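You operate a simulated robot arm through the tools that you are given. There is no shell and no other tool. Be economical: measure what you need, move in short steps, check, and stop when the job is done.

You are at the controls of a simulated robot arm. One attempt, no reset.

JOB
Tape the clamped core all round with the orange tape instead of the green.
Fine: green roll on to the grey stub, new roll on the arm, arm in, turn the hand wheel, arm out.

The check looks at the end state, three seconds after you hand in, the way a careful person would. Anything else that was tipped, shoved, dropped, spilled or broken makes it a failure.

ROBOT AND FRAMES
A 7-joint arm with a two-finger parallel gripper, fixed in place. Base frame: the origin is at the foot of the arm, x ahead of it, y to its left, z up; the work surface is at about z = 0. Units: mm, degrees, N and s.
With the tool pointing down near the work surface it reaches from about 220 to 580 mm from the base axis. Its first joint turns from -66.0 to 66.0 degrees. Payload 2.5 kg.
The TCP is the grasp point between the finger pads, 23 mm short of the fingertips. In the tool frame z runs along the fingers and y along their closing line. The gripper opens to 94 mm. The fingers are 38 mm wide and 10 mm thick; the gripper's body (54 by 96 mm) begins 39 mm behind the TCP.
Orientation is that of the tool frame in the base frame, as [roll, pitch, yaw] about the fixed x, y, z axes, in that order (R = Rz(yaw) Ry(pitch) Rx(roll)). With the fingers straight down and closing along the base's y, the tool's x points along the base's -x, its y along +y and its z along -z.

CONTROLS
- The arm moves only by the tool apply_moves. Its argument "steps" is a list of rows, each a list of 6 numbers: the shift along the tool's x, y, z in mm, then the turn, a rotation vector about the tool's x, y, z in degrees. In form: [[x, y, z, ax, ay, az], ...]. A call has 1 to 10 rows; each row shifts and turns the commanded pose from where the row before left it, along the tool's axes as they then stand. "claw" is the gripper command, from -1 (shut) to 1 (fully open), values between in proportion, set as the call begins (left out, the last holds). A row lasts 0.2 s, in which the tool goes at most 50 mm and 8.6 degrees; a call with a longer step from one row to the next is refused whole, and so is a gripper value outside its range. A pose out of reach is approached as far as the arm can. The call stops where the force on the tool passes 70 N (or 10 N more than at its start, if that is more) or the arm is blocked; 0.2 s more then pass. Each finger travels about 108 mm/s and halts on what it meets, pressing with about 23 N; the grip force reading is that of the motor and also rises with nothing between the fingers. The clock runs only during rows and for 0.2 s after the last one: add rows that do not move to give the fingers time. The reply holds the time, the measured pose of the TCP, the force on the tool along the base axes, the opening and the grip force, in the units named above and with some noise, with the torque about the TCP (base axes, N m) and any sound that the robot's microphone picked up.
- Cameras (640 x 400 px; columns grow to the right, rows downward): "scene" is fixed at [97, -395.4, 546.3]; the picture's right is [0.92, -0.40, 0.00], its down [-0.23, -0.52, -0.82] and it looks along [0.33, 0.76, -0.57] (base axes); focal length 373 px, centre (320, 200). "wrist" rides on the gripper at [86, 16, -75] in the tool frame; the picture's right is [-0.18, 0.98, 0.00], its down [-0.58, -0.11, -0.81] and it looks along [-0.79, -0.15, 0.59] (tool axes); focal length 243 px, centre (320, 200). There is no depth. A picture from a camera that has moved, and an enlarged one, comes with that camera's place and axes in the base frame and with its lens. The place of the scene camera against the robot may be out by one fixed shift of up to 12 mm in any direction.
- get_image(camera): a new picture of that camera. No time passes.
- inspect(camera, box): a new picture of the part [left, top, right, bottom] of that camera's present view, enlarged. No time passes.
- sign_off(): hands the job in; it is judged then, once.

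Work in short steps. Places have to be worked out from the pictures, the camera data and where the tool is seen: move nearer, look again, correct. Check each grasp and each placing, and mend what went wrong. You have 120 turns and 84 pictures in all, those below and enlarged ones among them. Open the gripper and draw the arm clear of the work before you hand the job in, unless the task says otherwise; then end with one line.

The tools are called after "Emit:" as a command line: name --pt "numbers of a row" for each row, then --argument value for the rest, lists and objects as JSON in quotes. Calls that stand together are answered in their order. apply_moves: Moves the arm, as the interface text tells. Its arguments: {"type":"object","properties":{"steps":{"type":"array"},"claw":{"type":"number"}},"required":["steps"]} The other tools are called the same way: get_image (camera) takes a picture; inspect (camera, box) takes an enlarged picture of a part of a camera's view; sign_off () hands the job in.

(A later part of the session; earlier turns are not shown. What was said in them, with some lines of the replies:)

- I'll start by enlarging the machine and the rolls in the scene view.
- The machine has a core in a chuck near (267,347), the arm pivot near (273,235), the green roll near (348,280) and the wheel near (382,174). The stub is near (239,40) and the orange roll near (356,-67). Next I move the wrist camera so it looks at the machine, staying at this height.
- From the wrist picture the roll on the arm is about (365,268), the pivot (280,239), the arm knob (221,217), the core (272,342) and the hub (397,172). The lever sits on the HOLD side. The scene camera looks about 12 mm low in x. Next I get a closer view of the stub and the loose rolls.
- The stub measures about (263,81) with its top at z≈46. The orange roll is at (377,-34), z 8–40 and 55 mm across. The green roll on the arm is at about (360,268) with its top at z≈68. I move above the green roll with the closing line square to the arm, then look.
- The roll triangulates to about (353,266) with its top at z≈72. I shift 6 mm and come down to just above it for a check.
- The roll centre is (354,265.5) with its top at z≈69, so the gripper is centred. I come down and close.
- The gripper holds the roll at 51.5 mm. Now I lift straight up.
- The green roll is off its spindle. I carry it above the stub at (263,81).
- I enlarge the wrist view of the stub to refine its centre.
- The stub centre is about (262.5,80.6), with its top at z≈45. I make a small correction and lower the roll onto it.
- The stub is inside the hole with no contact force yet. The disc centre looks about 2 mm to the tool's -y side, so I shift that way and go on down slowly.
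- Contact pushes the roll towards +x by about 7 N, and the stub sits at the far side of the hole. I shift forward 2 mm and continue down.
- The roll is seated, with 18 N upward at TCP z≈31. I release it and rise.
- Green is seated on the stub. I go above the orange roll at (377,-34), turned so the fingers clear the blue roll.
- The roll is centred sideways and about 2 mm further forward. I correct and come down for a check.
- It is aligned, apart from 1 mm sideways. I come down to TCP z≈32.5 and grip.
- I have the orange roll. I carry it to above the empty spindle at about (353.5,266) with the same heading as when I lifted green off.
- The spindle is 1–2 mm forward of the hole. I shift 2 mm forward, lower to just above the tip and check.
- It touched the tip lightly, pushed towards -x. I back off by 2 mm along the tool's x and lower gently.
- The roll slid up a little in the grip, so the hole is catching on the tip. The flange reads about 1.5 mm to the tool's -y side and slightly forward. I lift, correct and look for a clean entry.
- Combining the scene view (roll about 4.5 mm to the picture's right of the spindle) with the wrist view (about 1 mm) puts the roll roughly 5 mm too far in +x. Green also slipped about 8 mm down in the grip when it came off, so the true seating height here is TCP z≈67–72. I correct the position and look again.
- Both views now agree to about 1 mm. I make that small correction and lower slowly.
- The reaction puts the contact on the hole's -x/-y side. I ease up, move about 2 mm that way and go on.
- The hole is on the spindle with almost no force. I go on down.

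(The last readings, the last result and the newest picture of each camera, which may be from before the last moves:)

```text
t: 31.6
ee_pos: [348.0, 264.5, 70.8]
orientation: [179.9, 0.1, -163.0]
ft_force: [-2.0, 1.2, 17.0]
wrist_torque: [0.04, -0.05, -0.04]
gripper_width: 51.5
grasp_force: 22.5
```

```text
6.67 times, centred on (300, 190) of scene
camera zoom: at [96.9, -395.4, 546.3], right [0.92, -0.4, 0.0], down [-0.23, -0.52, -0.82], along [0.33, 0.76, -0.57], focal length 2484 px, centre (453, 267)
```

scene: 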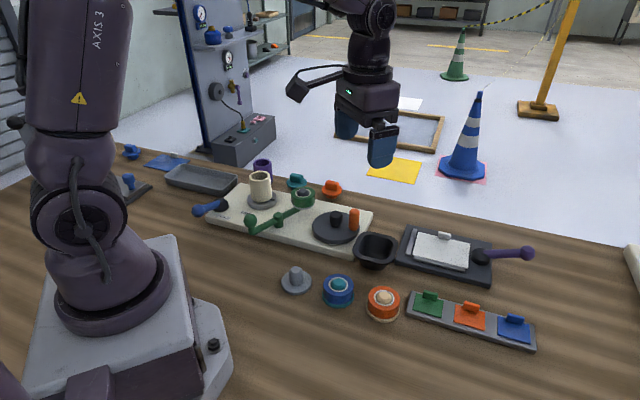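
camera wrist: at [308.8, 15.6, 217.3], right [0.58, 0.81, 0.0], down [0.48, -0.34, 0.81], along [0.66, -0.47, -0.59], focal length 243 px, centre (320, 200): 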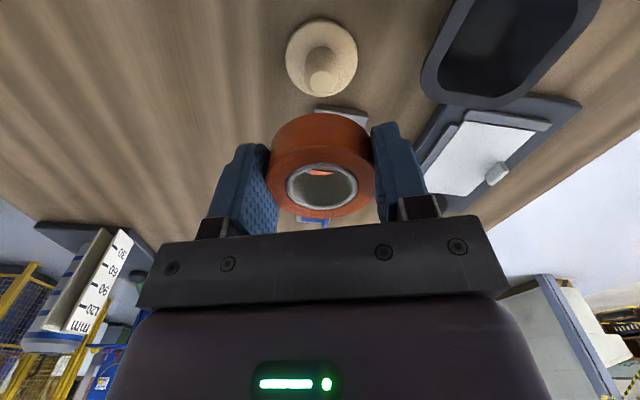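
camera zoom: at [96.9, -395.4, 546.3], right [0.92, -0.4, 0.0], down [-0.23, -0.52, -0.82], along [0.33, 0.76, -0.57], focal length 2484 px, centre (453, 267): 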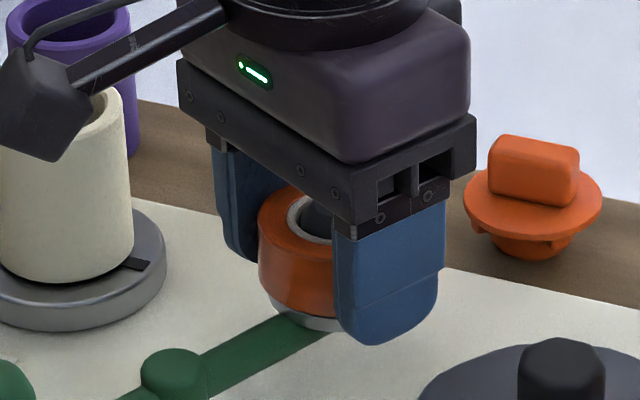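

It has bottomed at 17 N. I open the gripper and check that the roll is down on the flange.

Emit:
apply_moves --pt "0 0 -0.5 0 0 0" --pt "0 0 0 0 0 0" --claw 0.55

Emit:
apply_moves --pt "0 0 -20 0 0 0" --pt "0 0 -30 0 0 0" --pt "0 0 -35 0 0 0"

Emit:
inspect --camera "scene" --box '[180, 120, 400, 258]'

Emit:
get_image --camera "wrist"

```text
t: 32.2
ee_pos: [346.7, 263.8, 70.3]
orientation: [-179.9, 0.2, -163.0]
ft_force: [-0.2, 0.0, 0.3]
wrist_torque: [0.04, -0.04, 0.01]
gripper_width: 73.1
grasp_force: 0.0
```

```text
t: 33.0
ee_pos: [345.8, 263.7, 157.0]
orientation: [179.9, 0.0, -163.0]
ft_force: [0.5, 0.0, -0.1]
wrist_torque: [-0.04, -0.03, -0.01]
gripper_width: 72.6
grasp_force: 0.1
```

```text
2.90 times, centred on (290, 189) of scene
camera zoom: at [97.0, -395.3, 546.3], right [0.92, -0.4, 0.0], down [-0.23, -0.52, -0.82], along [0.33, 0.76, -0.57], focal length 1080 px, centre (407, 232)
```

zoom: 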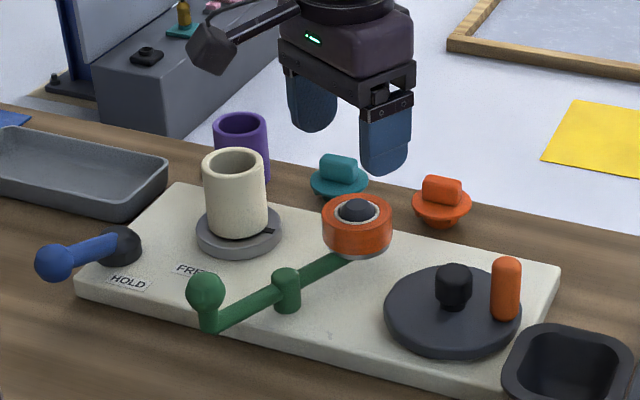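

```text
40 pictures are left
camera wrist: at [260.6, 253.5, 232.2], right [-0.11, 0.99, 0.0], down [0.59, 0.07, 0.81], along [0.8, 0.09, -0.59], focal length 243 px, centre (320, 200)
```

wrist: 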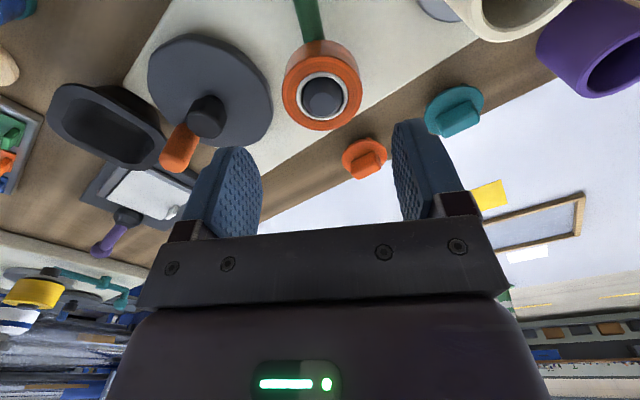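

The orange roll is seated on the arm's spindle. The arm knob triangulates to about (220,217,66). I move above it with the closing line square to the arm.

Emit:
apply_moves --pt "33.6 -1.9 0 0 0 0" --pt "33.6 -1.9 0 0 0 0" --pt "33.6 -1.9 12 0 0 0" --pt "33.8 -2 15 0 0 0" --pt "0 0 10 0 0 -3" --claw 0.28

Emit:
get_image --camera "wrist"

```text
t: 34.2
ee_pos: [219.4, 216.5, 118.2]
orientation: [-180.0, 0.0, -160.1]
ft_force: [-0.1, 0.5, -0.4]
wrist_torque: [0.01, 0.0, 0.0]
gripper_width: 60.3
grasp_force: 0.0
```

```text
39 pictures are left
camera wrist: at [134.6, 202.4, 192.6], right [-0.16, 0.99, 0.0], down [0.58, 0.1, 0.81], along [0.8, 0.13, -0.59], focal length 243 px, centre (320, 200)
```

wrist: 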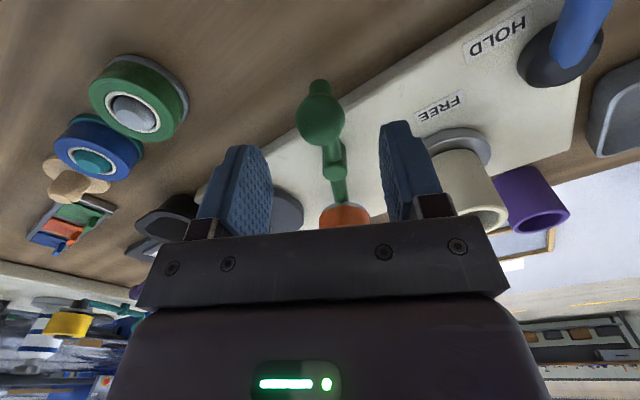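

The knob is right under the tool and the arm runs straight ahead. I come down and grip the knob.

Emit:
apply_moves --pt "-1 0 18 0 0 0" --pt "0 0 18 0 0 0" --pt "0 0 14 0 0 0"

Emit:
apply_moves --pt "0 0 0 0 0 0" --pt "0 0 0 0 0 0" --claw -0.5

Emit:
inspect --camera "scene" --box '[180, 120, 400, 258]'

```text
t: 35.0
ee_pos: [222.0, 217.0, 68.7]
orientation: [180.0, 0.0, -160.0]
ft_force: [0.4, 0.5, 0.1]
wrist_torque: [-0.01, -0.01, 0.03]
gripper_width: 60.3
grasp_force: 0.1
```

```text
t: 35.6
ee_pos: [222.5, 217.9, 68.3]
orientation: [-180.0, 0.0, -160.0]
ft_force: [-0.6, 2.0, -3.8]
wrist_torque: [0.0, -0.01, 0.04]
gripper_width: 29.9
grasp_force: 44.7
```

```text
2.90 times, centred on (290, 189) of scene
camera zoom: at [97.0, -395.3, 546.3], right [0.92, -0.4, 0.0], down [-0.23, -0.52, -0.82], along [0.33, 0.76, -0.57], focal length 1080 px, centre (407, 232)
```

zoom: 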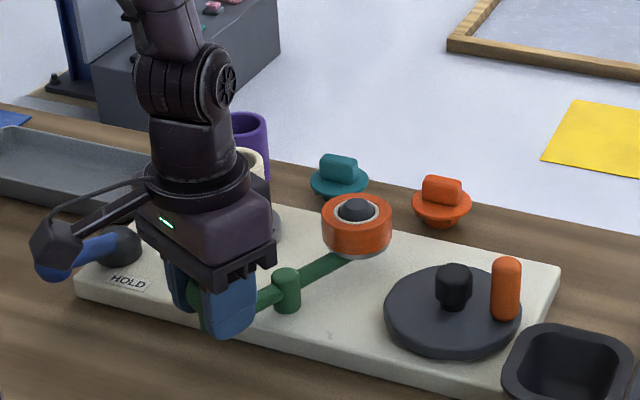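

The knob is gripped at 29.9 mm. I swing the arm in step by step, first 24°.

Emit:
apply_moves --pt "-0.6 -8.9 0 0 0 -8" --pt "-0.6 -8.9 0 0 0 -8" --pt "-0.6 -8.9 0 0 0 -8"

Emit:
inspect --camera "scene" --box '[180, 120, 400, 258]'

```text
t: 36.4
ee_pos: [235.7, 194.4, 68.7]
orientation: [-180.0, 0.1, -136.0]
ft_force: [8.7, 4.7, -16.0]
wrist_torque: [-0.24, 0.22, -0.18]
gripper_width: 29.6
grasp_force: 44.7
```

```text
2.90 times, centred on (290, 189) of scene
camera zoom: at [97.0, -395.3, 546.4], right [0.92, -0.4, 0.0], down [-0.23, -0.52, -0.82], along [0.33, 0.75, -0.57], focal length 1080 px, centre (407, 232)
```

zoom: 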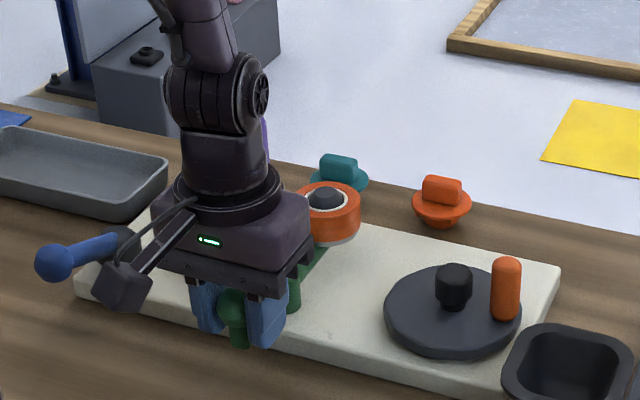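

The arm follows, with a slight radial pull towards the pivot, so I trim the radius and continue.

Emit:
apply_moves --pt "-1.6 -8.7 0 0 0 -8" --pt "-0.6 -8.7 0 0 0 -8"

Emit:
inspect --camera "scene" --box '[180, 120, 400, 258]'

```text
t: 37.0
ee_pos: [250.4, 183.9, 68.2]
orientation: [-180.0, -0.2, -119.9]
ft_force: [-1.8, -6.1, -1.0]
wrist_torque: [0.63, -0.37, -0.02]
gripper_width: 29.3
grasp_force: 44.7
```

```text
2.90 times, centred on (290, 189) of scene
camera zoom: at [97.0, -395.4, 546.3], right [0.92, -0.4, 0.0], down [-0.23, -0.52, -0.82], along [0.33, 0.76, -0.57], focal length 1080 px, centre (407, 232)
```

zoom: 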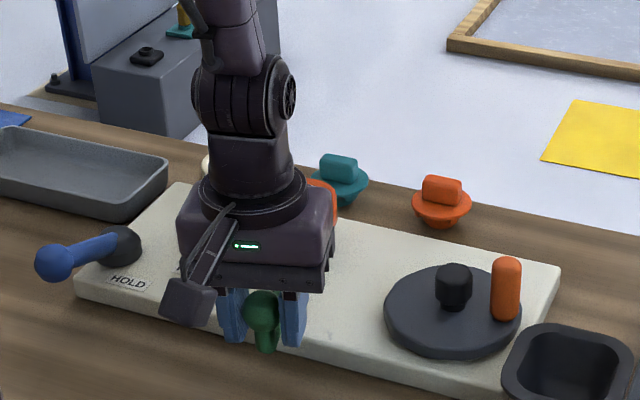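

I continue in 4° steps, watching for contact.

Emit:
apply_moves --pt "-0.1 -4.4 0 0 0 -4" --pt "-0.2 -4.4 0 0 0 -4"

Emit:
get_image --camera "wrist"

```text
t: 37.6
ee_pos: [256.1, 182.3, 68.5]
orientation: [179.6, 0.0, -111.7]
ft_force: [-20.6, 7.3, 8.8]
wrist_torque: [-0.25, 0.01, -0.49]
gripper_width: 29.4
grasp_force: 45.5
```

```text
35 pictures are left
camera wrist: at [210.2, 107.8, 143.0], right [-0.85, 0.53, 0.0], down [0.32, 0.5, 0.8], along [0.43, 0.68, -0.59], focal length 243 px, centre (320, 200)
```

wrist: 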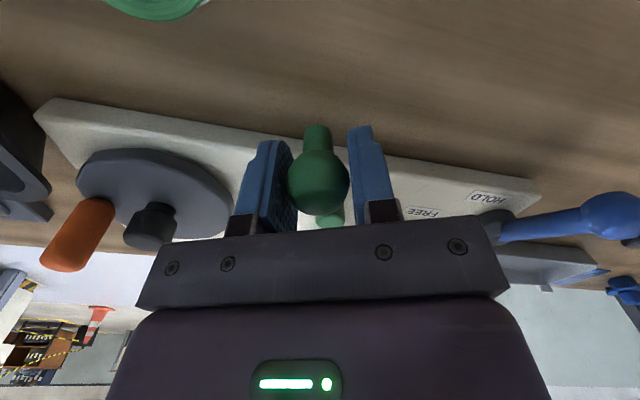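

There is tangential resistance of 20 N at arm angle ≈67°, where I expected the roll to meet the core. I release the knob, rise and check that the arm stays in.

Emit:
apply_moves --pt "0 0 0 0 0 0" --pt "0 0 0 0 0 0" --claw 0.28

Emit:
apply_moves --pt "0 0 -25 0 0 0" --pt "0 0 -40 0 0 0" --pt "0 -30 -30 0 0 0" --pt "0 -40 0 0 0 0" --pt "0 -40 0 0 0 0"

Emit:
inspect --camera "scene" --box '[180, 120, 400, 258]'

```text
t: 38.2
ee_pos: [257.5, 181.3, 69.0]
orientation: [180.0, 0.0, -112.0]
ft_force: [-0.2, 0.7, 0.6]
wrist_torque: [-0.04, -0.03, 0.03]
gripper_width: 60.1
grasp_force: 0.0
```

```text
t: 39.4
ee_pos: [360.8, 138.8, 168.0]
orientation: [180.0, 0.0, -111.9]
ft_force: [0.0, 0.0, -0.2]
wrist_torque: [0.05, -0.01, 0.0]
gripper_width: 60.1
grasp_force: 0.0
```

```text
2.90 times, centred on (290, 189) of scene
camera zoom: at [97.0, -395.3, 546.3], right [0.92, -0.4, 0.0], down [-0.23, -0.52, -0.82], along [0.33, 0.76, -0.57], focal length 1080 px, centre (407, 232)
```

zoom: 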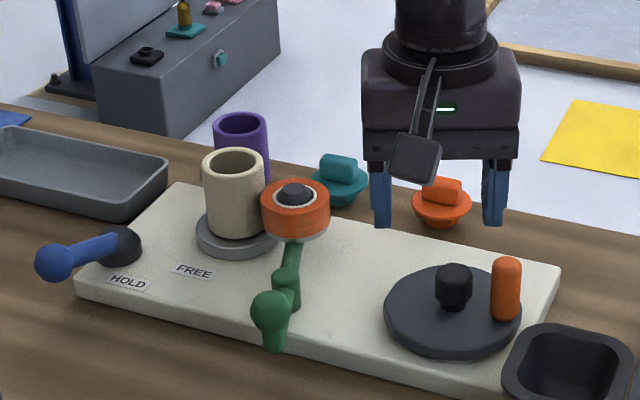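

The arm stays in with the roll against the core. Now I need the crank handle's position.

Emit:
get_image --camera "wrist"

```text
33 pictures are left
camera wrist: at [315.4, 64.1, 240.8], right [-0.84, 0.54, 0.0], down [0.32, 0.5, 0.81], along [0.43, 0.68, -0.59], focal length 243 px, centre (320, 200)
```

wrist: 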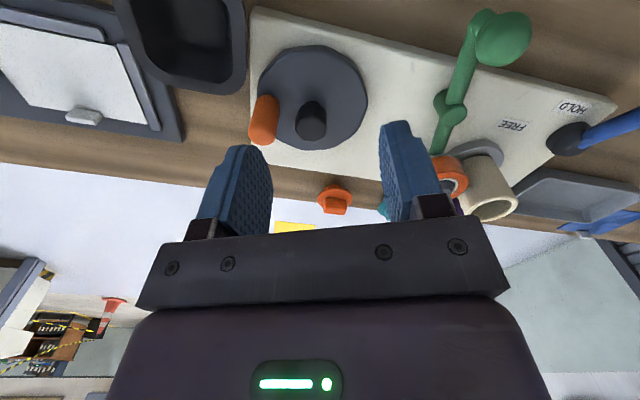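

The wheel centre is about (387,170) and the handle top about (419,143.5, z≈83), so the crank radius is about 41 mm. I move above the handle at a safe height and check.

Emit:
apply_moves --pt "-13.4 -26.4 0 0 0 0" --pt "-13.4 -26.4 0 0 0 0" --pt "0 0 20 0 0 0" --pt "0 0 20 0 0 0" --pt "0 0 8 0 0 0" --claw 0.1

Emit:
get_image --camera "wrist"

Emit:
inspect --camera "scene" --box '[280, 160, 440, 260]'

```text
t: 40.6
ee_pos: [418.6, 144.8, 115.8]
orientation: [-179.8, 0.0, -112.0]
ft_force: [0.6, -0.6, 0.0]
wrist_torque: [0.01, 0.0, 0.04]
gripper_width: 51.7
grasp_force: 0.1
```

```text
32 pictures are left
camera wrist: at [372.8, 71.1, 189.4], right [-0.84, 0.54, 0.0], down [0.32, 0.5, 0.81], along [0.43, 0.68, -0.59], focal length 243 px, centre (320, 200)
```

wrist: 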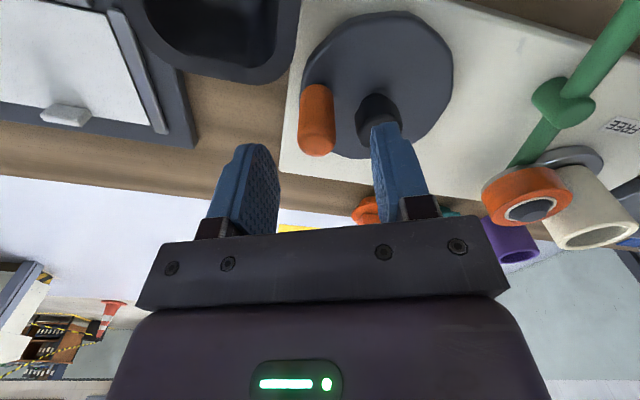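

```text
4.00 times, centred on (360, 210) of scene
camera zoom: at [97.0, -395.4, 546.3], right [0.92, -0.4, 0.0], down [-0.23, -0.52, -0.82], along [0.33, 0.76, -0.57], focal length 1490 px, centre (160, 160)
```

zoom: 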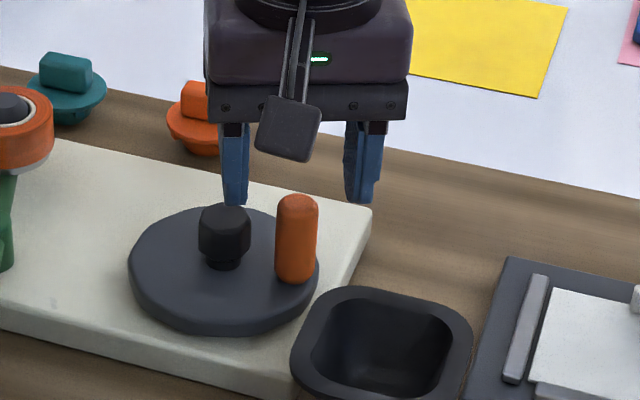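

The hub leaves little room beside the handle, so I'll grip with the closing line square to the crank and turn the tool with the wheel, regripping as needed. First I turn the tool to heading -33° above the handle.

Emit:
apply_moves --pt "-4 -1.5 -6 0 0 0" --pt "0 0 0 0 0 8.5" --pt "0 0 0 0 0 8.5" --pt "0 0 0 0 0 8.5" --pt "0 0 0 0 0 8.5" --pt "0 0 0 0 0 8.5" --pt "0 0 0 0 0 8.5" --pt "0 0 0 0 0 8.5" --pt "0 0 0 0 0 8.5"

Emit:
apply_moves --pt "0 0 0 0 0 8.5" --pt "0 0 0 0 0 8.5" --pt "0 0 0 0 0 8.5" --pt "0 0 0 0 0 7.5"

Emit:
get_image --camera "wrist"

```text
t: 42.6
ee_pos: [421.9, 147.2, 121.0]
orientation: [-180.0, 0.0, 179.8]
ft_force: [0.4, -0.7, 0.5]
wrist_torque: [-0.01, 0.01, 0.04]
gripper_width: 51.6
grasp_force: 0.0
```

```text
t: 43.6
ee_pos: [422.7, 147.5, 121.1]
orientation: [179.9, 0.0, 146.8]
ft_force: [-0.5, 0.5, -0.4]
wrist_torque: [-0.01, -0.03, -0.02]
gripper_width: 51.5
grasp_force: 0.1
```

```text
30 pictures are left
camera wrist: at [359.9, 208.2, 195.7], right [0.69, 0.72, 0.0], down [0.43, -0.41, 0.81], along [0.58, -0.56, -0.59], focal length 243 px, centre (320, 200)
```

wrist: 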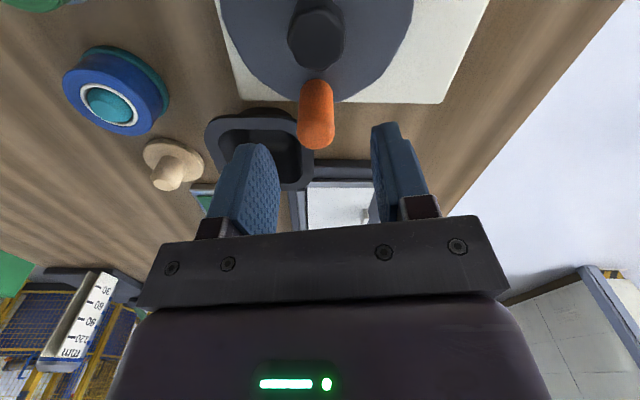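

The handle and hub line up with the tool, the handle 2 mm to the tool's -y side. I correct, come down to TCP z≈80 and grip.

Emit:
apply_moves --pt "-2 -2 10 0 0 0" --pt "0 0 15 0 0 0" --pt "0 0 16 0 0 0"

Emit:
apply_moves --pt "0 0 0 0 0 0" --pt "0 0 0 0 0 0" --claw -0.7

Emit:
get_image --camera "wrist"

```text
t: 44.4
ee_pos: [422.7, 145.1, 81.1]
orientation: [-180.0, 0.0, 147.0]
ft_force: [-0.3, -0.2, -0.1]
wrist_torque: [0.01, 0.0, -0.02]
gripper_width: 51.5
grasp_force: 0.0
```

```text
t: 45.0
ee_pos: [422.1, 144.3, 80.6]
orientation: [180.0, 0.0, 146.9]
ft_force: [2.1, -2.5, -2.8]
wrist_torque: [0.32, 0.36, -0.01]
gripper_width: 21.2
grasp_force: 45.4
```

```text
29 pictures are left
camera wrist: at [360.2, 205.3, 155.4], right [0.69, 0.72, 0.0], down [0.43, -0.41, 0.81], along [0.58, -0.56, -0.59], focal length 243 px, centre (320, 200)
```

wrist: 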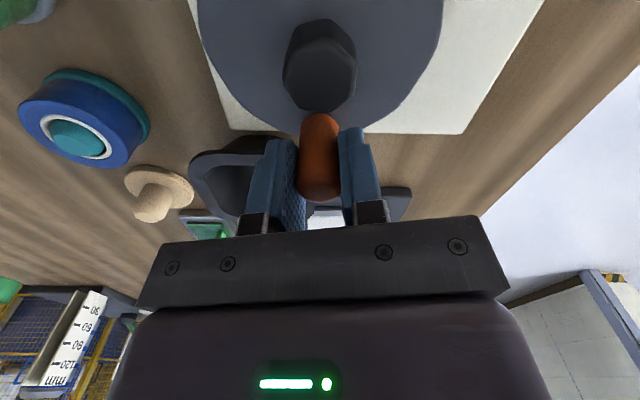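

The handle is gripped at 21 mm. I try a first 16° anticlockwise to feel the wheel.

Emit:
apply_moves --pt "0.4 5.5 0 0 0 -8" --pt "0.4 5.5 0 0 0 -8"

```text
t: 45.6
ee_pos: [429.6, 153.2, 81.0]
orientation: [-179.9, 0.2, 163.0]
ft_force: [13.7, -10.6, -8.1]
wrist_torque: [0.23, 0.47, 0.02]
gripper_width: 21.6
grasp_force: 45.2
```

The wheel turns; the tool is pulled outward by about 16 N, so the arc was a bit tight. I trim it outward and continue.

Emit:
apply_moves --pt "-1.6 5.5 0 0 0 -8" --pt "-0.2 5.5 0 0 0 -8"

```text
t: 46.2
ee_pos: [434.4, 166.7, 80.8]
orientation: [179.9, 0.3, 179.1]
ft_force: [19.8, -6.7, -5.6]
wrist_torque: [-0.19, -0.08, 0.0]
gripper_width: 21.3
grasp_force: 44.7
```

There is still 20 N outward, so the radius is larger than assumed. I trim again.

Emit:
apply_moves --pt "-2 6 0 0 0 -8" --pt "-0.3 6 0 0 0 -8"

Emit:
get_image --camera "wrist"

```text
t: 46.8
ee_pos: [433.4, 178.3, 81.2]
orientation: [179.9, 0.1, -164.7]
ft_force: [10.0, 1.4, 5.3]
wrist_torque: [-0.09, -0.84, 0.01]
gripper_width: 21.5
grasp_force: 45.1
```

```text
28 pictures are left
camera wrist: at [347.0, 171.4, 155.3], right [-0.08, 1.0, 0.0], down [0.59, 0.05, 0.81], along [0.8, 0.07, -0.59], focal length 243 px, centre (320, 200)
```

wrist: 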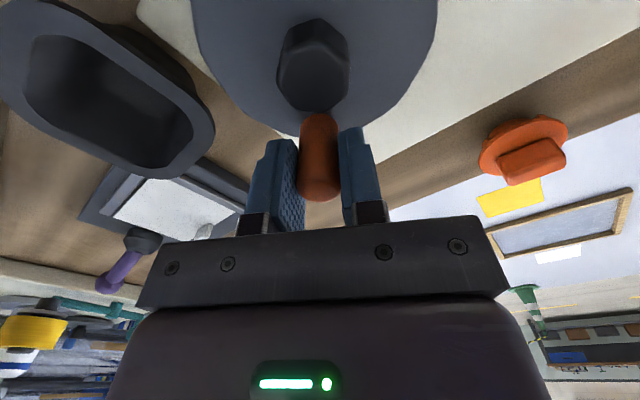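

Fitting the arc gives centre ≈(390,174) and radius ≈43. I continue with corrected steps.

Emit:
apply_moves --pt "-1.4 6 0 0 0 -8" --pt "-0.6 6 0 0 0 -8" --pt "-0.6 6 0 0 0 -8"

```text
t: 47.6
ee_pos: [427.8, 195.3, 79.5]
orientation: [179.9, -0.1, -140.8]
ft_force: [-9.4, -7.6, 18.3]
wrist_torque: [0.2, -0.44, -0.02]
gripper_width: 21.7
grasp_force: 45.3
```

Emit:
apply_moves --pt "0.4 6 -0.5 0 0 -8" --pt "-0.5 6 0 0 0 -8" --pt "-0.5 6 0 0 0 -8"

Emit:
inspect --camera "scene" --box '[180, 120, 400, 258]'

```text
t: 48.4
ee_pos: [416.0, 205.4, 80.8]
orientation: [-179.9, 0.0, -116.8]
ft_force: [1.5, -2.0, 0.8]
wrist_torque: [-0.07, -0.1, -0.04]
gripper_width: 21.4
grasp_force: 45.2
```

```text
2.90 times, centred on (290, 189) of scene
camera zoom: at [97.0, -395.4, 546.3], right [0.92, -0.4, 0.0], down [-0.23, -0.52, -0.82], along [0.33, 0.76, -0.57], focal length 1080 px, centre (407, 232)
```

zoom: 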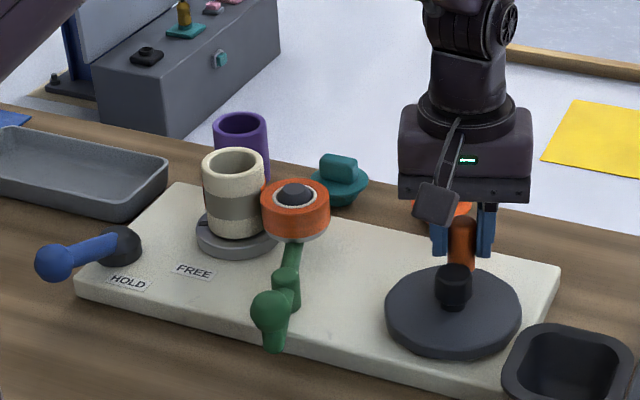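

A greyish band has appeared on the core. I look closer before going on.

Emit:
inspect --camera "scene" --box '[240, 160, 310, 210]'

```text
8.00 times, centred on (275, 185) of scene
camera zoom: at [97.0, -395.4, 546.3], right [0.92, -0.4, 0.0], down [-0.23, -0.52, -0.82], along [0.33, 0.76, -0.57], focal length 2980 px, centre (680, 320)
```

zoom: 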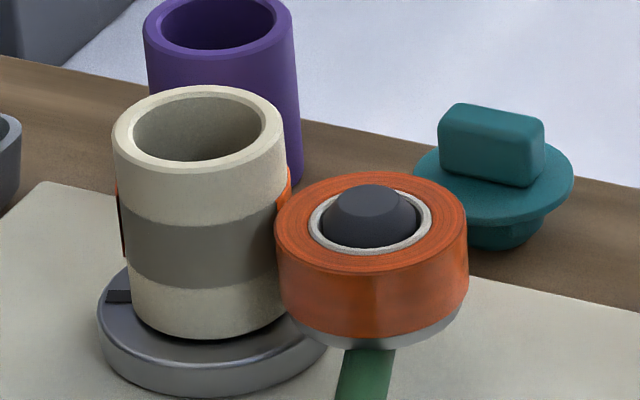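

The core turns with the wheel and orange tape is being laid on its far side. The grey band is the part not yet covered. I continue.

Emit:
apply_moves --pt "-0.5 6 0 0 0 -8" --pt "-0.5 6 0 0 0 -8" --pt "-0.5 6 0 0 0 -8"

```text
t: 49.2
ee_pos: [398.9, 213.8, 79.4]
orientation: [179.7, 0.0, -92.9]
ft_force: [2.3, -4.8, -8.3]
wrist_torque: [0.99, -0.19, -0.01]
gripper_width: 21.5
grasp_force: 44.9
```

Emit:
apply_moves --pt "-0.5 6 0 0 0 -8" --pt "-0.5 6 0 0 0 -8" --pt "-0.5 6 0 0 0 -8"

```text
t: 50.0
ee_pos: [383.1, 213.1, 80.5]
orientation: [180.0, -0.2, -69.0]
ft_force: [4.0, -10.3, -4.2]
wrist_torque: [0.28, 0.44, 0.04]
gripper_width: 21.2
grasp_force: 45.3
```

Emit:
apply_moves --pt "0.7 5.8 0 0 0 -8" --pt "-0.3 5.8 0 0 0 -8" --pt "-0.3 5.8 0 0 0 -8"

```text
t: 50.8
ee_pos: [366.0, 205.9, 81.9]
orientation: [-179.9, 0.0, -44.9]
ft_force: [8.2, -7.3, -9.9]
wrist_torque: [-0.92, -0.81, 0.03]
gripper_width: 21.3
grasp_force: 45.3
```

Emit:
apply_moves --pt "0.8 5.8 0 0 0 -8" --pt "-0.2 5.8 0 0 0 -8" --pt "-0.2 5.8 0 0 0 -8"

Emit:
inspect --camera "scene" --box '[220, 140, 410, 260]'

```text
t: 51.6
ee_pos: [356.3, 193.5, 80.4]
orientation: [-179.9, 0.1, -20.8]
ft_force: [4.5, -1.2, -3.0]
wrist_torque: [0.21, 1.25, -0.03]
gripper_width: 21.3
grasp_force: 45.0
```

```text
3.33 times, centred on (315, 200) of scene
camera zoom: at [97.0, -395.3, 546.3], right [0.92, -0.4, 0.0], down [-0.23, -0.52, -0.82], along [0.33, 0.76, -0.57], focal length 1242 px, centre (337, 200)
```

zoom: 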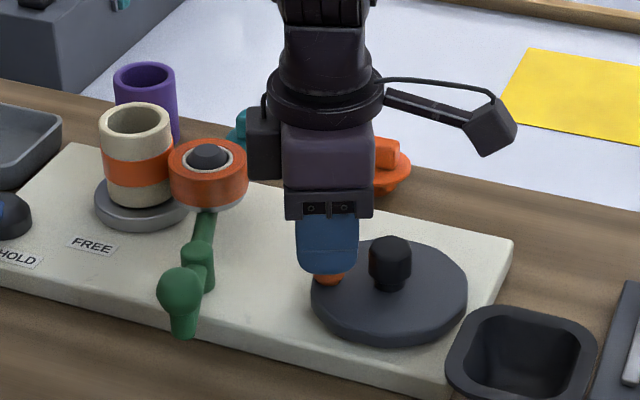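

About 192° is done and the front of the core shows orange. I take two more steps, then regrip.

Emit:
apply_moves --pt "-0.2 5.8 0 0 0 -8" --pt "-0.2 5.8 0 0 0 -8"

```text
t: 52.2
ee_pos: [351.6, 181.7, 81.7]
orientation: [-179.8, 0.0, -4.9]
ft_force: [-2.7, 2.4, -2.7]
wrist_torque: [-0.06, -0.95, 0.03]
gripper_width: 21.4
grasp_force: 45.0
```

At heading 175° I release, rise and unwind the tool above the handle.

Emit:
apply_moves --pt "0 0 0 0 0 0" --pt "0 0 0 0 0 0" --pt "0 0 -20 0 0 0" --pt "0 0 -22 0 0 0" --claw 0.1

Emit:
apply_moves --pt "0 0 0 0 0 8.5" --pt "0 0 0 0 0 8.5" --pt "0 0 0 0 0 8.5" --pt "0 0 0 0 0 8.5" --pt "0 0 0 0 0 8.5" --pt "0 0 0 0 0 8.5" --pt "0 0 0 0 0 8.5" --pt "0 0 0 0 0 8.5" --pt "0 0 0 0 0 8.5" --pt "0 0 0 0 0 8.5"

Emit:
apply_moves --pt "0 0 0 0 0 8.5" --pt "0 0 0 0 0 8.5" --pt "0 0 0 0 0 8.5" --pt "0 0 0 0 0 8.5" --pt "0 0 0 0 0 8.5" --pt "0 0 0 0 0 8.5" --pt "0 0 0 0 0 8.5" --pt "0 0 0 0 0 8.5" --pt "0 0 0 0 0 8.5" --pt "0 0 0 0 0 8.5"

Emit:
apply_moves --pt "0 0 0 0 0 8" --pt "0 0 0 0 0 8"

Emit:
get_image --camera "wrist"

```text
t: 53.2
ee_pos: [352.4, 181.6, 123.2]
orientation: [180.0, 0.0, -5.1]
ft_force: [0.2, 0.3, 0.1]
wrist_torque: [0.0, 0.01, -0.02]
gripper_width: 51.6
grasp_force: 0.0
```

```text
t: 55.4
ee_pos: [351.3, 181.2, 123.0]
orientation: [-180.0, 0.1, -90.2]
ft_force: [0.0, -0.8, 0.1]
wrist_torque: [0.0, -0.01, 0.0]
gripper_width: 51.8
grasp_force: 0.0
```

```text
t: 57.6
ee_pos: [351.3, 181.9, 122.3]
orientation: [180.0, 0.0, -175.2]
ft_force: [0.3, 0.6, 0.0]
wrist_torque: [0.02, 0.02, -0.01]
gripper_width: 51.6
grasp_force: 0.1
```

```text
t: 58.2
ee_pos: [352.1, 180.8, 122.4]
orientation: [180.0, 0.0, 168.9]
ft_force: [-0.2, 0.0, 0.1]
wrist_torque: [-0.01, -0.01, 0.05]
gripper_width: 51.9
grasp_force: 0.0
```

```text
24 pictures are left
camera wrist: at [271.7, 213.2, 197.1], right [0.37, 0.93, 0.0], down [0.55, -0.22, 0.81], along [0.75, -0.3, -0.59], focal length 243 px, centre (320, 200)
```

wrist: 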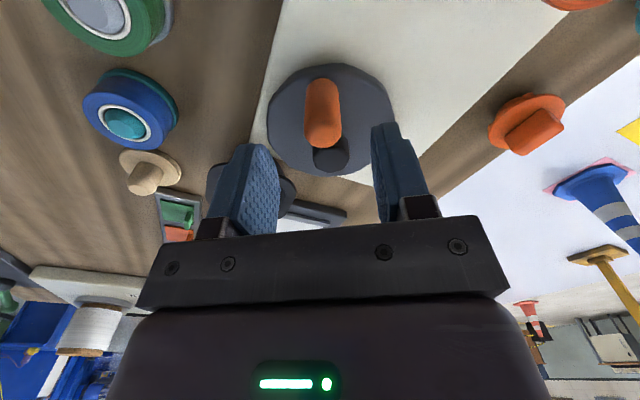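

The handle is straight below with the hub slightly to the right. I trim 4°, come down and grip again.

Emit:
apply_moves --pt "-1 1 10 0 0 -4" --pt "0 0 16 0 0 0" --pt "0 0 15 0 0 0"

Emit:
apply_moves --pt "0 0 0 0 0 0" --pt "0 0 0 0 0 0" --claw -0.7

Emit:
apply_moves --pt "-0.4 -5.8 0 0 0 -8" --pt "-0.4 -5.8 0 0 0 -8" --pt "-0.4 -5.8 0 0 0 -8"

```text
t: 59.0
ee_pos: [353.8, 182.0, 81.8]
orientation: [-180.0, 0.1, 172.9]
ft_force: [-0.6, -0.6, -0.5]
wrist_torque: [-0.01, 0.03, 0.0]
gripper_width: 51.8
grasp_force: 0.0
```

```text
t: 59.6
ee_pos: [353.8, 181.6, 80.9]
orientation: [-180.0, 0.0, 173.0]
ft_force: [3.2, 0.6, -2.3]
wrist_torque: [0.07, 0.38, 0.02]
gripper_width: 21.4
grasp_force: 44.7
```

```text
t: 60.4
ee_pos: [353.8, 163.7, 82.5]
orientation: [179.9, -0.1, -162.9]
ft_force: [-8.7, -2.5, 3.8]
wrist_torque: [0.39, -0.64, -0.01]
gripper_width: 21.6
grasp_force: 45.2
```

The wheel turns well, with a slight outward pull. I trim and continue.

Emit:
apply_moves --pt "0.6 -5.8 0 0 0 -8" --pt "-0.3 -5.8 0 0 0 -8" --pt "-0.3 -5.8 0 0 0 -8"

Emit:
apply_moves --pt "0 -5.8 0 0 0 -8" --pt "-0.3 -5.8 0 0 0 -8" --pt "-0.3 -5.8 0 0 0 -8"

```text
t: 61.2
ee_pos: [362.7, 148.5, 81.2]
orientation: [-179.8, -0.1, -138.9]
ft_force: [-4.3, -3.0, 4.7]
wrist_torque: [-0.33, 0.59, 0.0]
gripper_width: 21.2
grasp_force: 44.8
```

```text
t: 62.0
ee_pos: [376.1, 137.7, 81.3]
orientation: [179.9, 0.1, -114.9]
ft_force: [-4.5, -4.6, 5.8]
wrist_torque: [-0.26, 0.06, 0.0]
gripper_width: 21.3
grasp_force: 44.6
```

Forces stay low, so I carry on round.

Emit:
apply_moves --pt "-0.1 -5.8 0 0 0 -8" --pt "-0.3 -5.8 0 0 0 -8" --pt "-0.3 -5.8 0 0 0 -8"

Emit:
apply_moves --pt "-0.1 -5.8 0 0 0 -8" --pt "-0.3 -5.8 0 0 0 -8" --pt "-0.3 -5.8 0 0 0 -8"

```text
t: 62.8
ee_pos: [391.5, 135.5, 80.6]
orientation: [179.9, 0.0, -90.8]
ft_force: [-1.0, 1.1, -10.0]
wrist_torque: [-0.53, -0.36, -0.03]
gripper_width: 21.3
grasp_force: 45.0
```

```text
t: 63.6
ee_pos: [408.0, 136.4, 80.3]
orientation: [-179.9, 0.1, -66.8]
ft_force: [-4.6, 4.7, 0.8]
wrist_torque: [-0.24, -0.15, 0.01]
gripper_width: 21.5
grasp_force: 44.5
```

Emit:
apply_moves --pt "-0.5 -5.8 0 0 0 -8" --pt "-0.4 -5.8 0 0 0 -8" --pt "-0.4 -5.8 0 0 0 -8"

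Emit:
apply_moves --pt "-0.4 -5.8 0 0 0 -8" --pt "-0.4 -5.8 0 0 0 -8" --pt "-0.4 -5.8 0 0 0 -8"

Emit:
inspect --camera "scene" --box '[220, 140, 410, 260]'

```text
t: 64.4
ee_pos: [421.8, 147.2, 81.8]
orientation: [179.9, 0.2, -42.7]
ft_force: [-16.0, 10.6, -0.2]
wrist_torque: [-0.36, -0.75, 0.02]
gripper_width: 21.5
grasp_force: 45.6
```

```text
t: 65.2
ee_pos: [430.4, 160.6, 81.8]
orientation: [179.8, 0.2, -18.8]
ft_force: [-27.8, 6.6, 5.1]
wrist_torque: [0.27, -0.28, 0.02]
gripper_width: 21.3
grasp_force: 44.5
```

```text
3.33 times, centred on (315, 200) of scene
camera zoom: at [97.0, -395.4, 546.3], right [0.92, -0.4, 0.0], down [-0.23, -0.52, -0.82], along [0.33, 0.76, -0.57], focal length 1242 px, centre (337, 200)
```

zoom: 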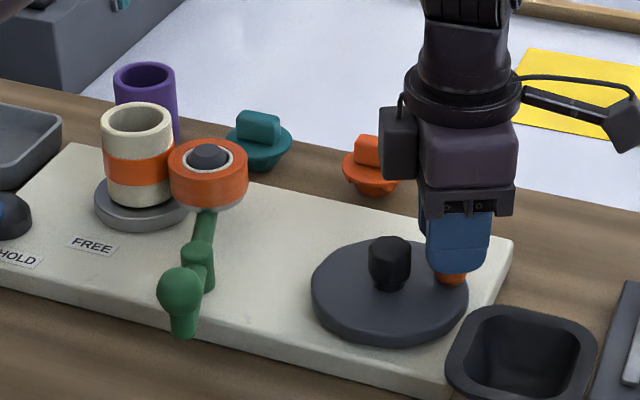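

About 376° of wheel so far, with the tool riding slightly too far out. I correct inward and add a further 16° as overlap.

Emit:
apply_moves --pt "-2.5 -5.5 0 0 0 -8" --pt "-0.7 -5.5 0 0 0 -8"

Emit:
apply_moves --pt "0 0 0 0 0 0" --pt "0 0 0 0 0 0" --pt "0 0 -20 0 0 0" --pt "0 0 -30 0 0 0" --pt "0 0 -30 0 0 0" --claw 0.1

```text
t: 65.8
ee_pos: [431.6, 170.9, 80.9]
orientation: [179.8, 0.2, -2.9]
ft_force: [-14.3, -1.8, -3.8]
wrist_torque: [0.32, 1.24, -0.01]
gripper_width: 21.2
grasp_force: 45.0
```

```text
t: 67.0
ee_pos: [431.4, 172.5, 163.7]
orientation: [-180.0, 0.0, -3.0]
ft_force: [0.3, 0.0, -0.1]
wrist_torque: [-0.04, -0.01, 0.0]
gripper_width: 51.8
grasp_force: 0.2
```

The wheel has turned about 392°. I check the core's +x side from here.

Emit:
get_image --camera "wrist"

```text
22 pictures are left
camera wrist: at [518.7, 152.2, 238.1], right [-0.23, -0.97, 0.0], down [-0.57, 0.14, 0.81], along [-0.78, 0.19, -0.59], focal length 243 px, centre (320, 200)
```

wrist: 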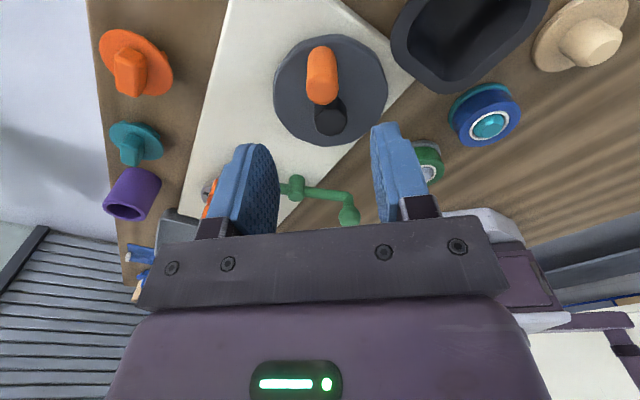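

The core is hidden here. But the front was already covered after only 192° of wheel, so 392° gives ample overlap. I turn back to heading 68° and return over the arm knob.

Emit:
apply_moves --pt "0 0 0 0 0 8.4" --pt "0 0 0 0 0 8.4" --pt "0 0 0 0 0 8.4" --pt "0 0 0 0 0 8.4" --pt "0 0 0 0 0 8.4" --pt "0 0 0 0 0 8.4" --pt "0 0 0 0 0 8.4" --pt "0 0 0 0 0 8.4" --pt "0 0 0 0 0 8.4" --pt "0 0 0 0 0 8.4" --claw 0.28

Emit:
apply_moves --pt "0 0 0 0 0 8.4" --pt "0 0 0 0 0 8.4" --pt "0 0 0 0 0 8.2" --pt "14.3 41.3 0 0 0 0" --pt "14.3 41.3 0 0 0 0" --pt "14.3 41.3 0 0 0 0" --pt "14.3 41.3 0 0 0 0" --pt "0 0 20 0 0 0" --pt "0 0 22 0 0 0"

Emit:
get_image --camera "wrist"

```text
t: 69.2
ee_pos: [431.6, 173.2, 162.9]
orientation: [-180.0, 0.0, -87.2]
ft_force: [0.2, 0.3, 0.6]
wrist_torque: [0.04, 0.03, 0.01]
gripper_width: 59.9
grasp_force: 0.1
```

```text
t: 71.2
ee_pos: [259.6, 180.5, 120.5]
orientation: [-180.0, 0.0, -112.0]
ft_force: [0.3, 1.2, -0.2]
wrist_torque: [-0.02, 0.01, 0.0]
gripper_width: 60.6
grasp_force: 0.1
```

```text
21 pictures are left
camera wrist: at [212.7, 105.8, 194.3], right [-0.84, 0.54, 0.0], down [0.32, 0.5, 0.81], along [0.43, 0.68, -0.59], focal length 243 px, centre (320, 200)
```

wrist: 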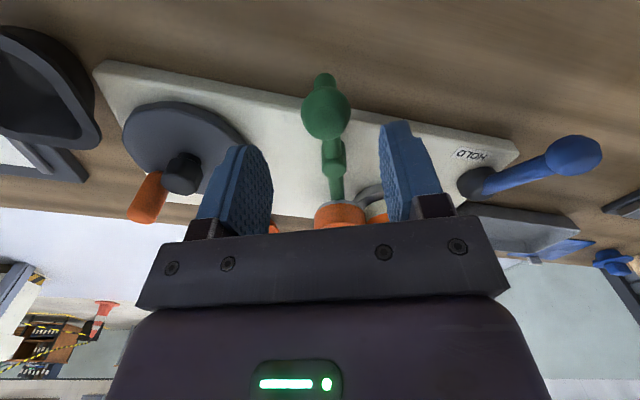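

The knob is 3.5 mm to the tool's +y. I correct, come down and grip it.

Emit:
apply_moves --pt "0 3.5 15 0 0 0" --pt "0 0 18 0 0 0" --pt "0 0 18 0 0 0"

Emit:
apply_moves --pt "0 0 0 0 0 0" --pt "0 0 0 0 0 0" --claw -0.5

Emit:
apply_moves --pt "-0.6 8.9 0 0 0 8" --pt "-0.6 8.9 0 0 0 8"

```text
t: 72.0
ee_pos: [255.3, 181.9, 68.9]
orientation: [179.9, -0.1, -112.0]
ft_force: [0.3, -0.3, 0.1]
wrist_torque: [0.0, 0.01, 0.01]
gripper_width: 60.3
grasp_force: 0.1
```

```text
t: 72.6
ee_pos: [255.9, 181.8, 68.3]
orientation: [180.0, 0.1, -112.0]
ft_force: [-0.4, 1.4, -7.2]
wrist_torque: [0.15, -0.13, 0.06]
gripper_width: 29.3
grasp_force: 44.7
```

```text
t: 73.2
ee_pos: [240.2, 192.3, 67.9]
orientation: [-179.9, 0.1, -128.0]
ft_force: [6.7, 6.9, -26.4]
wrist_torque: [-0.47, 0.4, 0.02]
gripper_width: 29.5
grasp_force: 44.8
```

The arm follows; the tool is pulled down and slightly inward, so I trim both and carry on outwards.

Emit:
apply_moves --pt "-1.2 8.9 1.5 0 0 8" --pt "-0.6 8.9 0 0 0 8"

Emit:
apply_moves --pt "-0.6 8.9 0 0 0 8" --pt "-0.6 8.9 0 0 0 8"

Emit:
inspect --camera "scene" --box '[180, 120, 400, 258]'

```text
t: 73.8
ee_pos: [228.3, 206.2, 67.7]
orientation: [-180.0, 0.2, -144.3]
ft_force: [8.0, 4.7, 1.4]
wrist_torque: [-0.6, 0.62, -0.06]
gripper_width: 29.6
grasp_force: 45.4
```

```text
t: 74.4
ee_pos: [220.8, 217.9, 68.6]
orientation: [-179.7, 0.0, -160.5]
ft_force: [17.2, -19.9, 20.6]
wrist_torque: [0.13, -0.03, 0.5]
gripper_width: 29.4
grasp_force: 45.0
```

```text
2.90 times, centred on (290, 189) of scene
camera zoom: at [96.9, -395.4, 546.3], right [0.92, -0.4, 0.0], down [-0.23, -0.52, -0.82], along [0.33, 0.76, -0.57], focal length 1080 px, centre (407, 232)
```

zoom: 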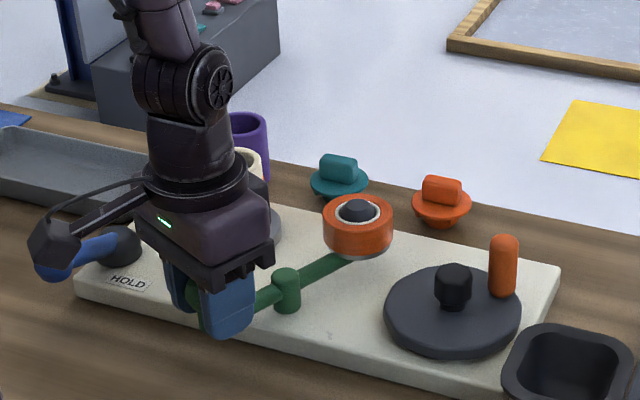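

The arm is back at its out stop. I release, rise and draw clear.

Emit:
apply_moves --pt "0 -0.5 0 0 0 0" --pt "0 0 0 0 0 0" --pt "0 0 0 0 0 0" --claw 0.28

Emit:
apply_moves --pt "0 0 -25 0 0 0" --pt "0 0 -40 0 0 0" --pt "0 0 -40 0 0 0" --pt "0 0 -40 0 0 0" --pt "-20 -35 -20 0 0 0" --pt "-20 -35 0 0 0 0" --pt "-20 -35 0 0 0 0"

Emit:
inspect --camera "scene" --box '[180, 120, 400, 258]'

Emit:
inspect --camera "scene" --box '[240, 160, 310, 210]'

```text
t: 75.2
ee_pos: [218.0, 220.6, 67.3]
orientation: [180.0, 0.0, -160.0]
ft_force: [0.4, 0.4, 0.2]
wrist_torque: [0.01, -0.03, 0.01]
gripper_width: 60.4
grasp_force: 0.0
```

```text
t: 76.8
ee_pos: [310.0, 140.6, 232.3]
orientation: [-180.0, 0.0, -159.9]
ft_force: [0.3, -0.2, 0.0]
wrist_torque: [-0.04, -0.01, 0.02]
gripper_width: 60.2
grasp_force: 0.0
```

```text
2.90 times, centred on (290, 189) of scene
camera zoom: at [97.0, -395.3, 546.3], right [0.92, -0.4, 0.0], down [-0.23, -0.52, -0.82], along [0.33, 0.76, -0.57], focal length 1080 px, centre (407, 232)
```

zoom: 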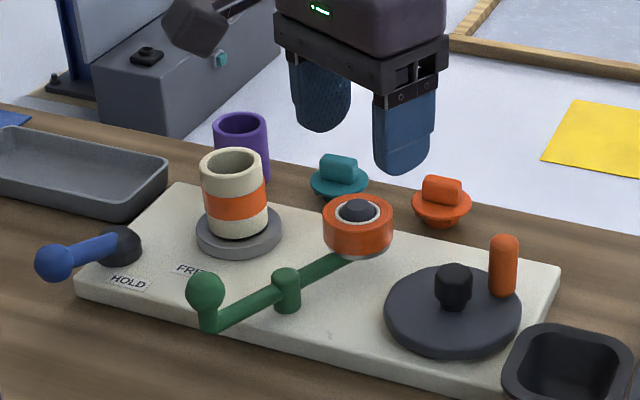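

```text
8.00 times, centred on (275, 185) of scene
camera zoom: at [97.0, -395.3, 546.3], right [0.92, -0.4, 0.0], down [-0.23, -0.52, -0.82], along [0.33, 0.76, -0.57], focal length 2980 px, centre (680, 320)
```

zoom: 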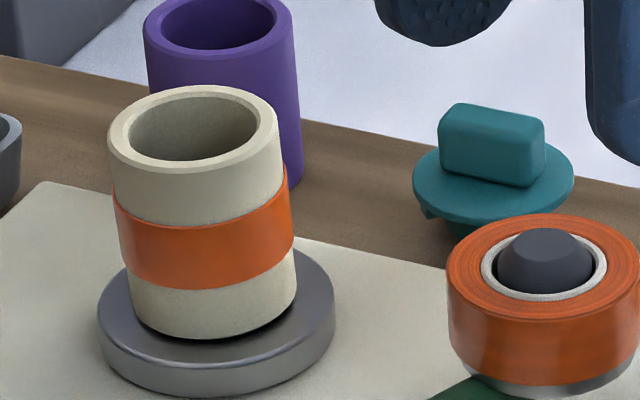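

The front half is fully orange. To see the far side I bring the wrist camera round behind the core, at a safe height.

Emit:
apply_moves --pt "0 0 0 0 0 8" --pt "0 0 0 0 0 8" --pt "0 0 0 0 0 8" --pt "0 0 0 0 0 8" --pt "0 0 0 0 0 8" --pt "0 0 0 0 0 8" --pt "0 0 0 0 0 8" --pt "0 0 0 0 0 8" --pt "0 0 0 0 0 8" --pt "0 0 0 0 0 8" --claw 1

Emit:
apply_moves --pt "42.4 22.2 0 0 0 0" --pt "42.4 22.2 0 0 0 0" --pt "42.4 22.2 0 0 0 0" --pt "42.4 22.2 0 0 0 0" --pt "42.4 22.2 0 0 0 0"

Emit:
get_image --camera "wrist"

```text
t: 79.0
ee_pos: [311.1, 141.0, 232.0]
orientation: [-180.0, 0.1, 119.9]
ft_force: [-0.7, 0.1, 0.1]
wrist_torque: [0.01, -0.01, 0.0]
gripper_width: 94.0
grasp_force: 0.0
```

```text
t: 80.2
ee_pos: [298.3, 380.8, 231.3]
orientation: [-179.9, 0.0, 120.0]
ft_force: [0.3, -0.1, 0.3]
wrist_torque: [0.02, 0.04, 0.04]
gripper_width: 94.0
grasp_force: 0.0
```

```text
17 pictures are left
camera wrist: at [271.3, 464.1, 305.7], right [0.94, 0.33, 0.0], down [0.2, -0.56, 0.81], along [0.27, -0.76, -0.59], focal length 243 px, centre (320, 200)
```

wrist: 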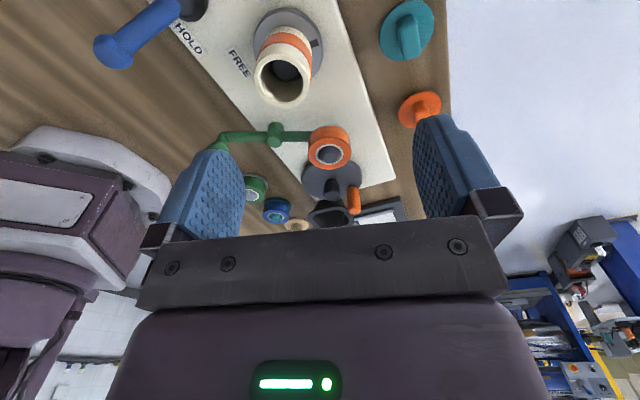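

Emit:
inspect --camera "wrist" --box '[230, 0, 350, 110]'

Emit:
get_image --camera "scene"

```text
3.64 times, centred on (290, 55) of wrist
camera zoom: at [271.3, 464.1, 305.7], right [0.94, 0.33, 0.0], down [0.2, -0.56, 0.81], along [0.27, -0.76, -0.59], focal length 882 px, centre (429, 727)
```

zoom: 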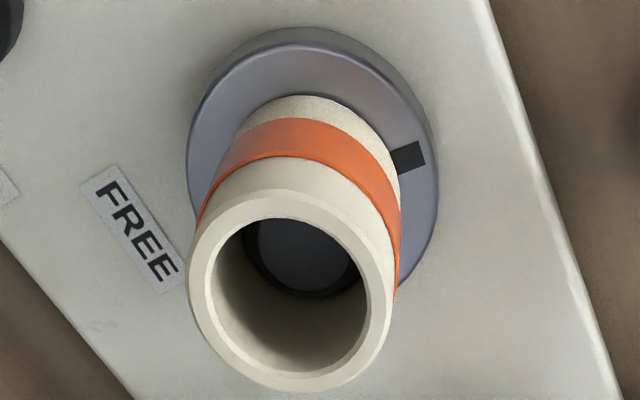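

```text
15 pictures are left
```

scene: 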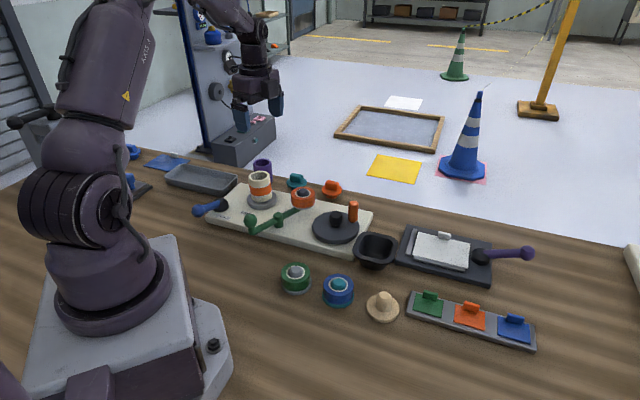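

The back is covered too, so the tape runs all round. Green sits on the grey stub, orange is on the arm, the arm is out, nothing else has moved and the gripper is open and clear, so I hand in.

Emit:
sign_off

```text
The job is handed in.
```

The core is taped all round in orange, checked from front and back; the green roll is on the grey stub, the orange roll is on the arm, the arm is swung out, and the gripper is open and clear.
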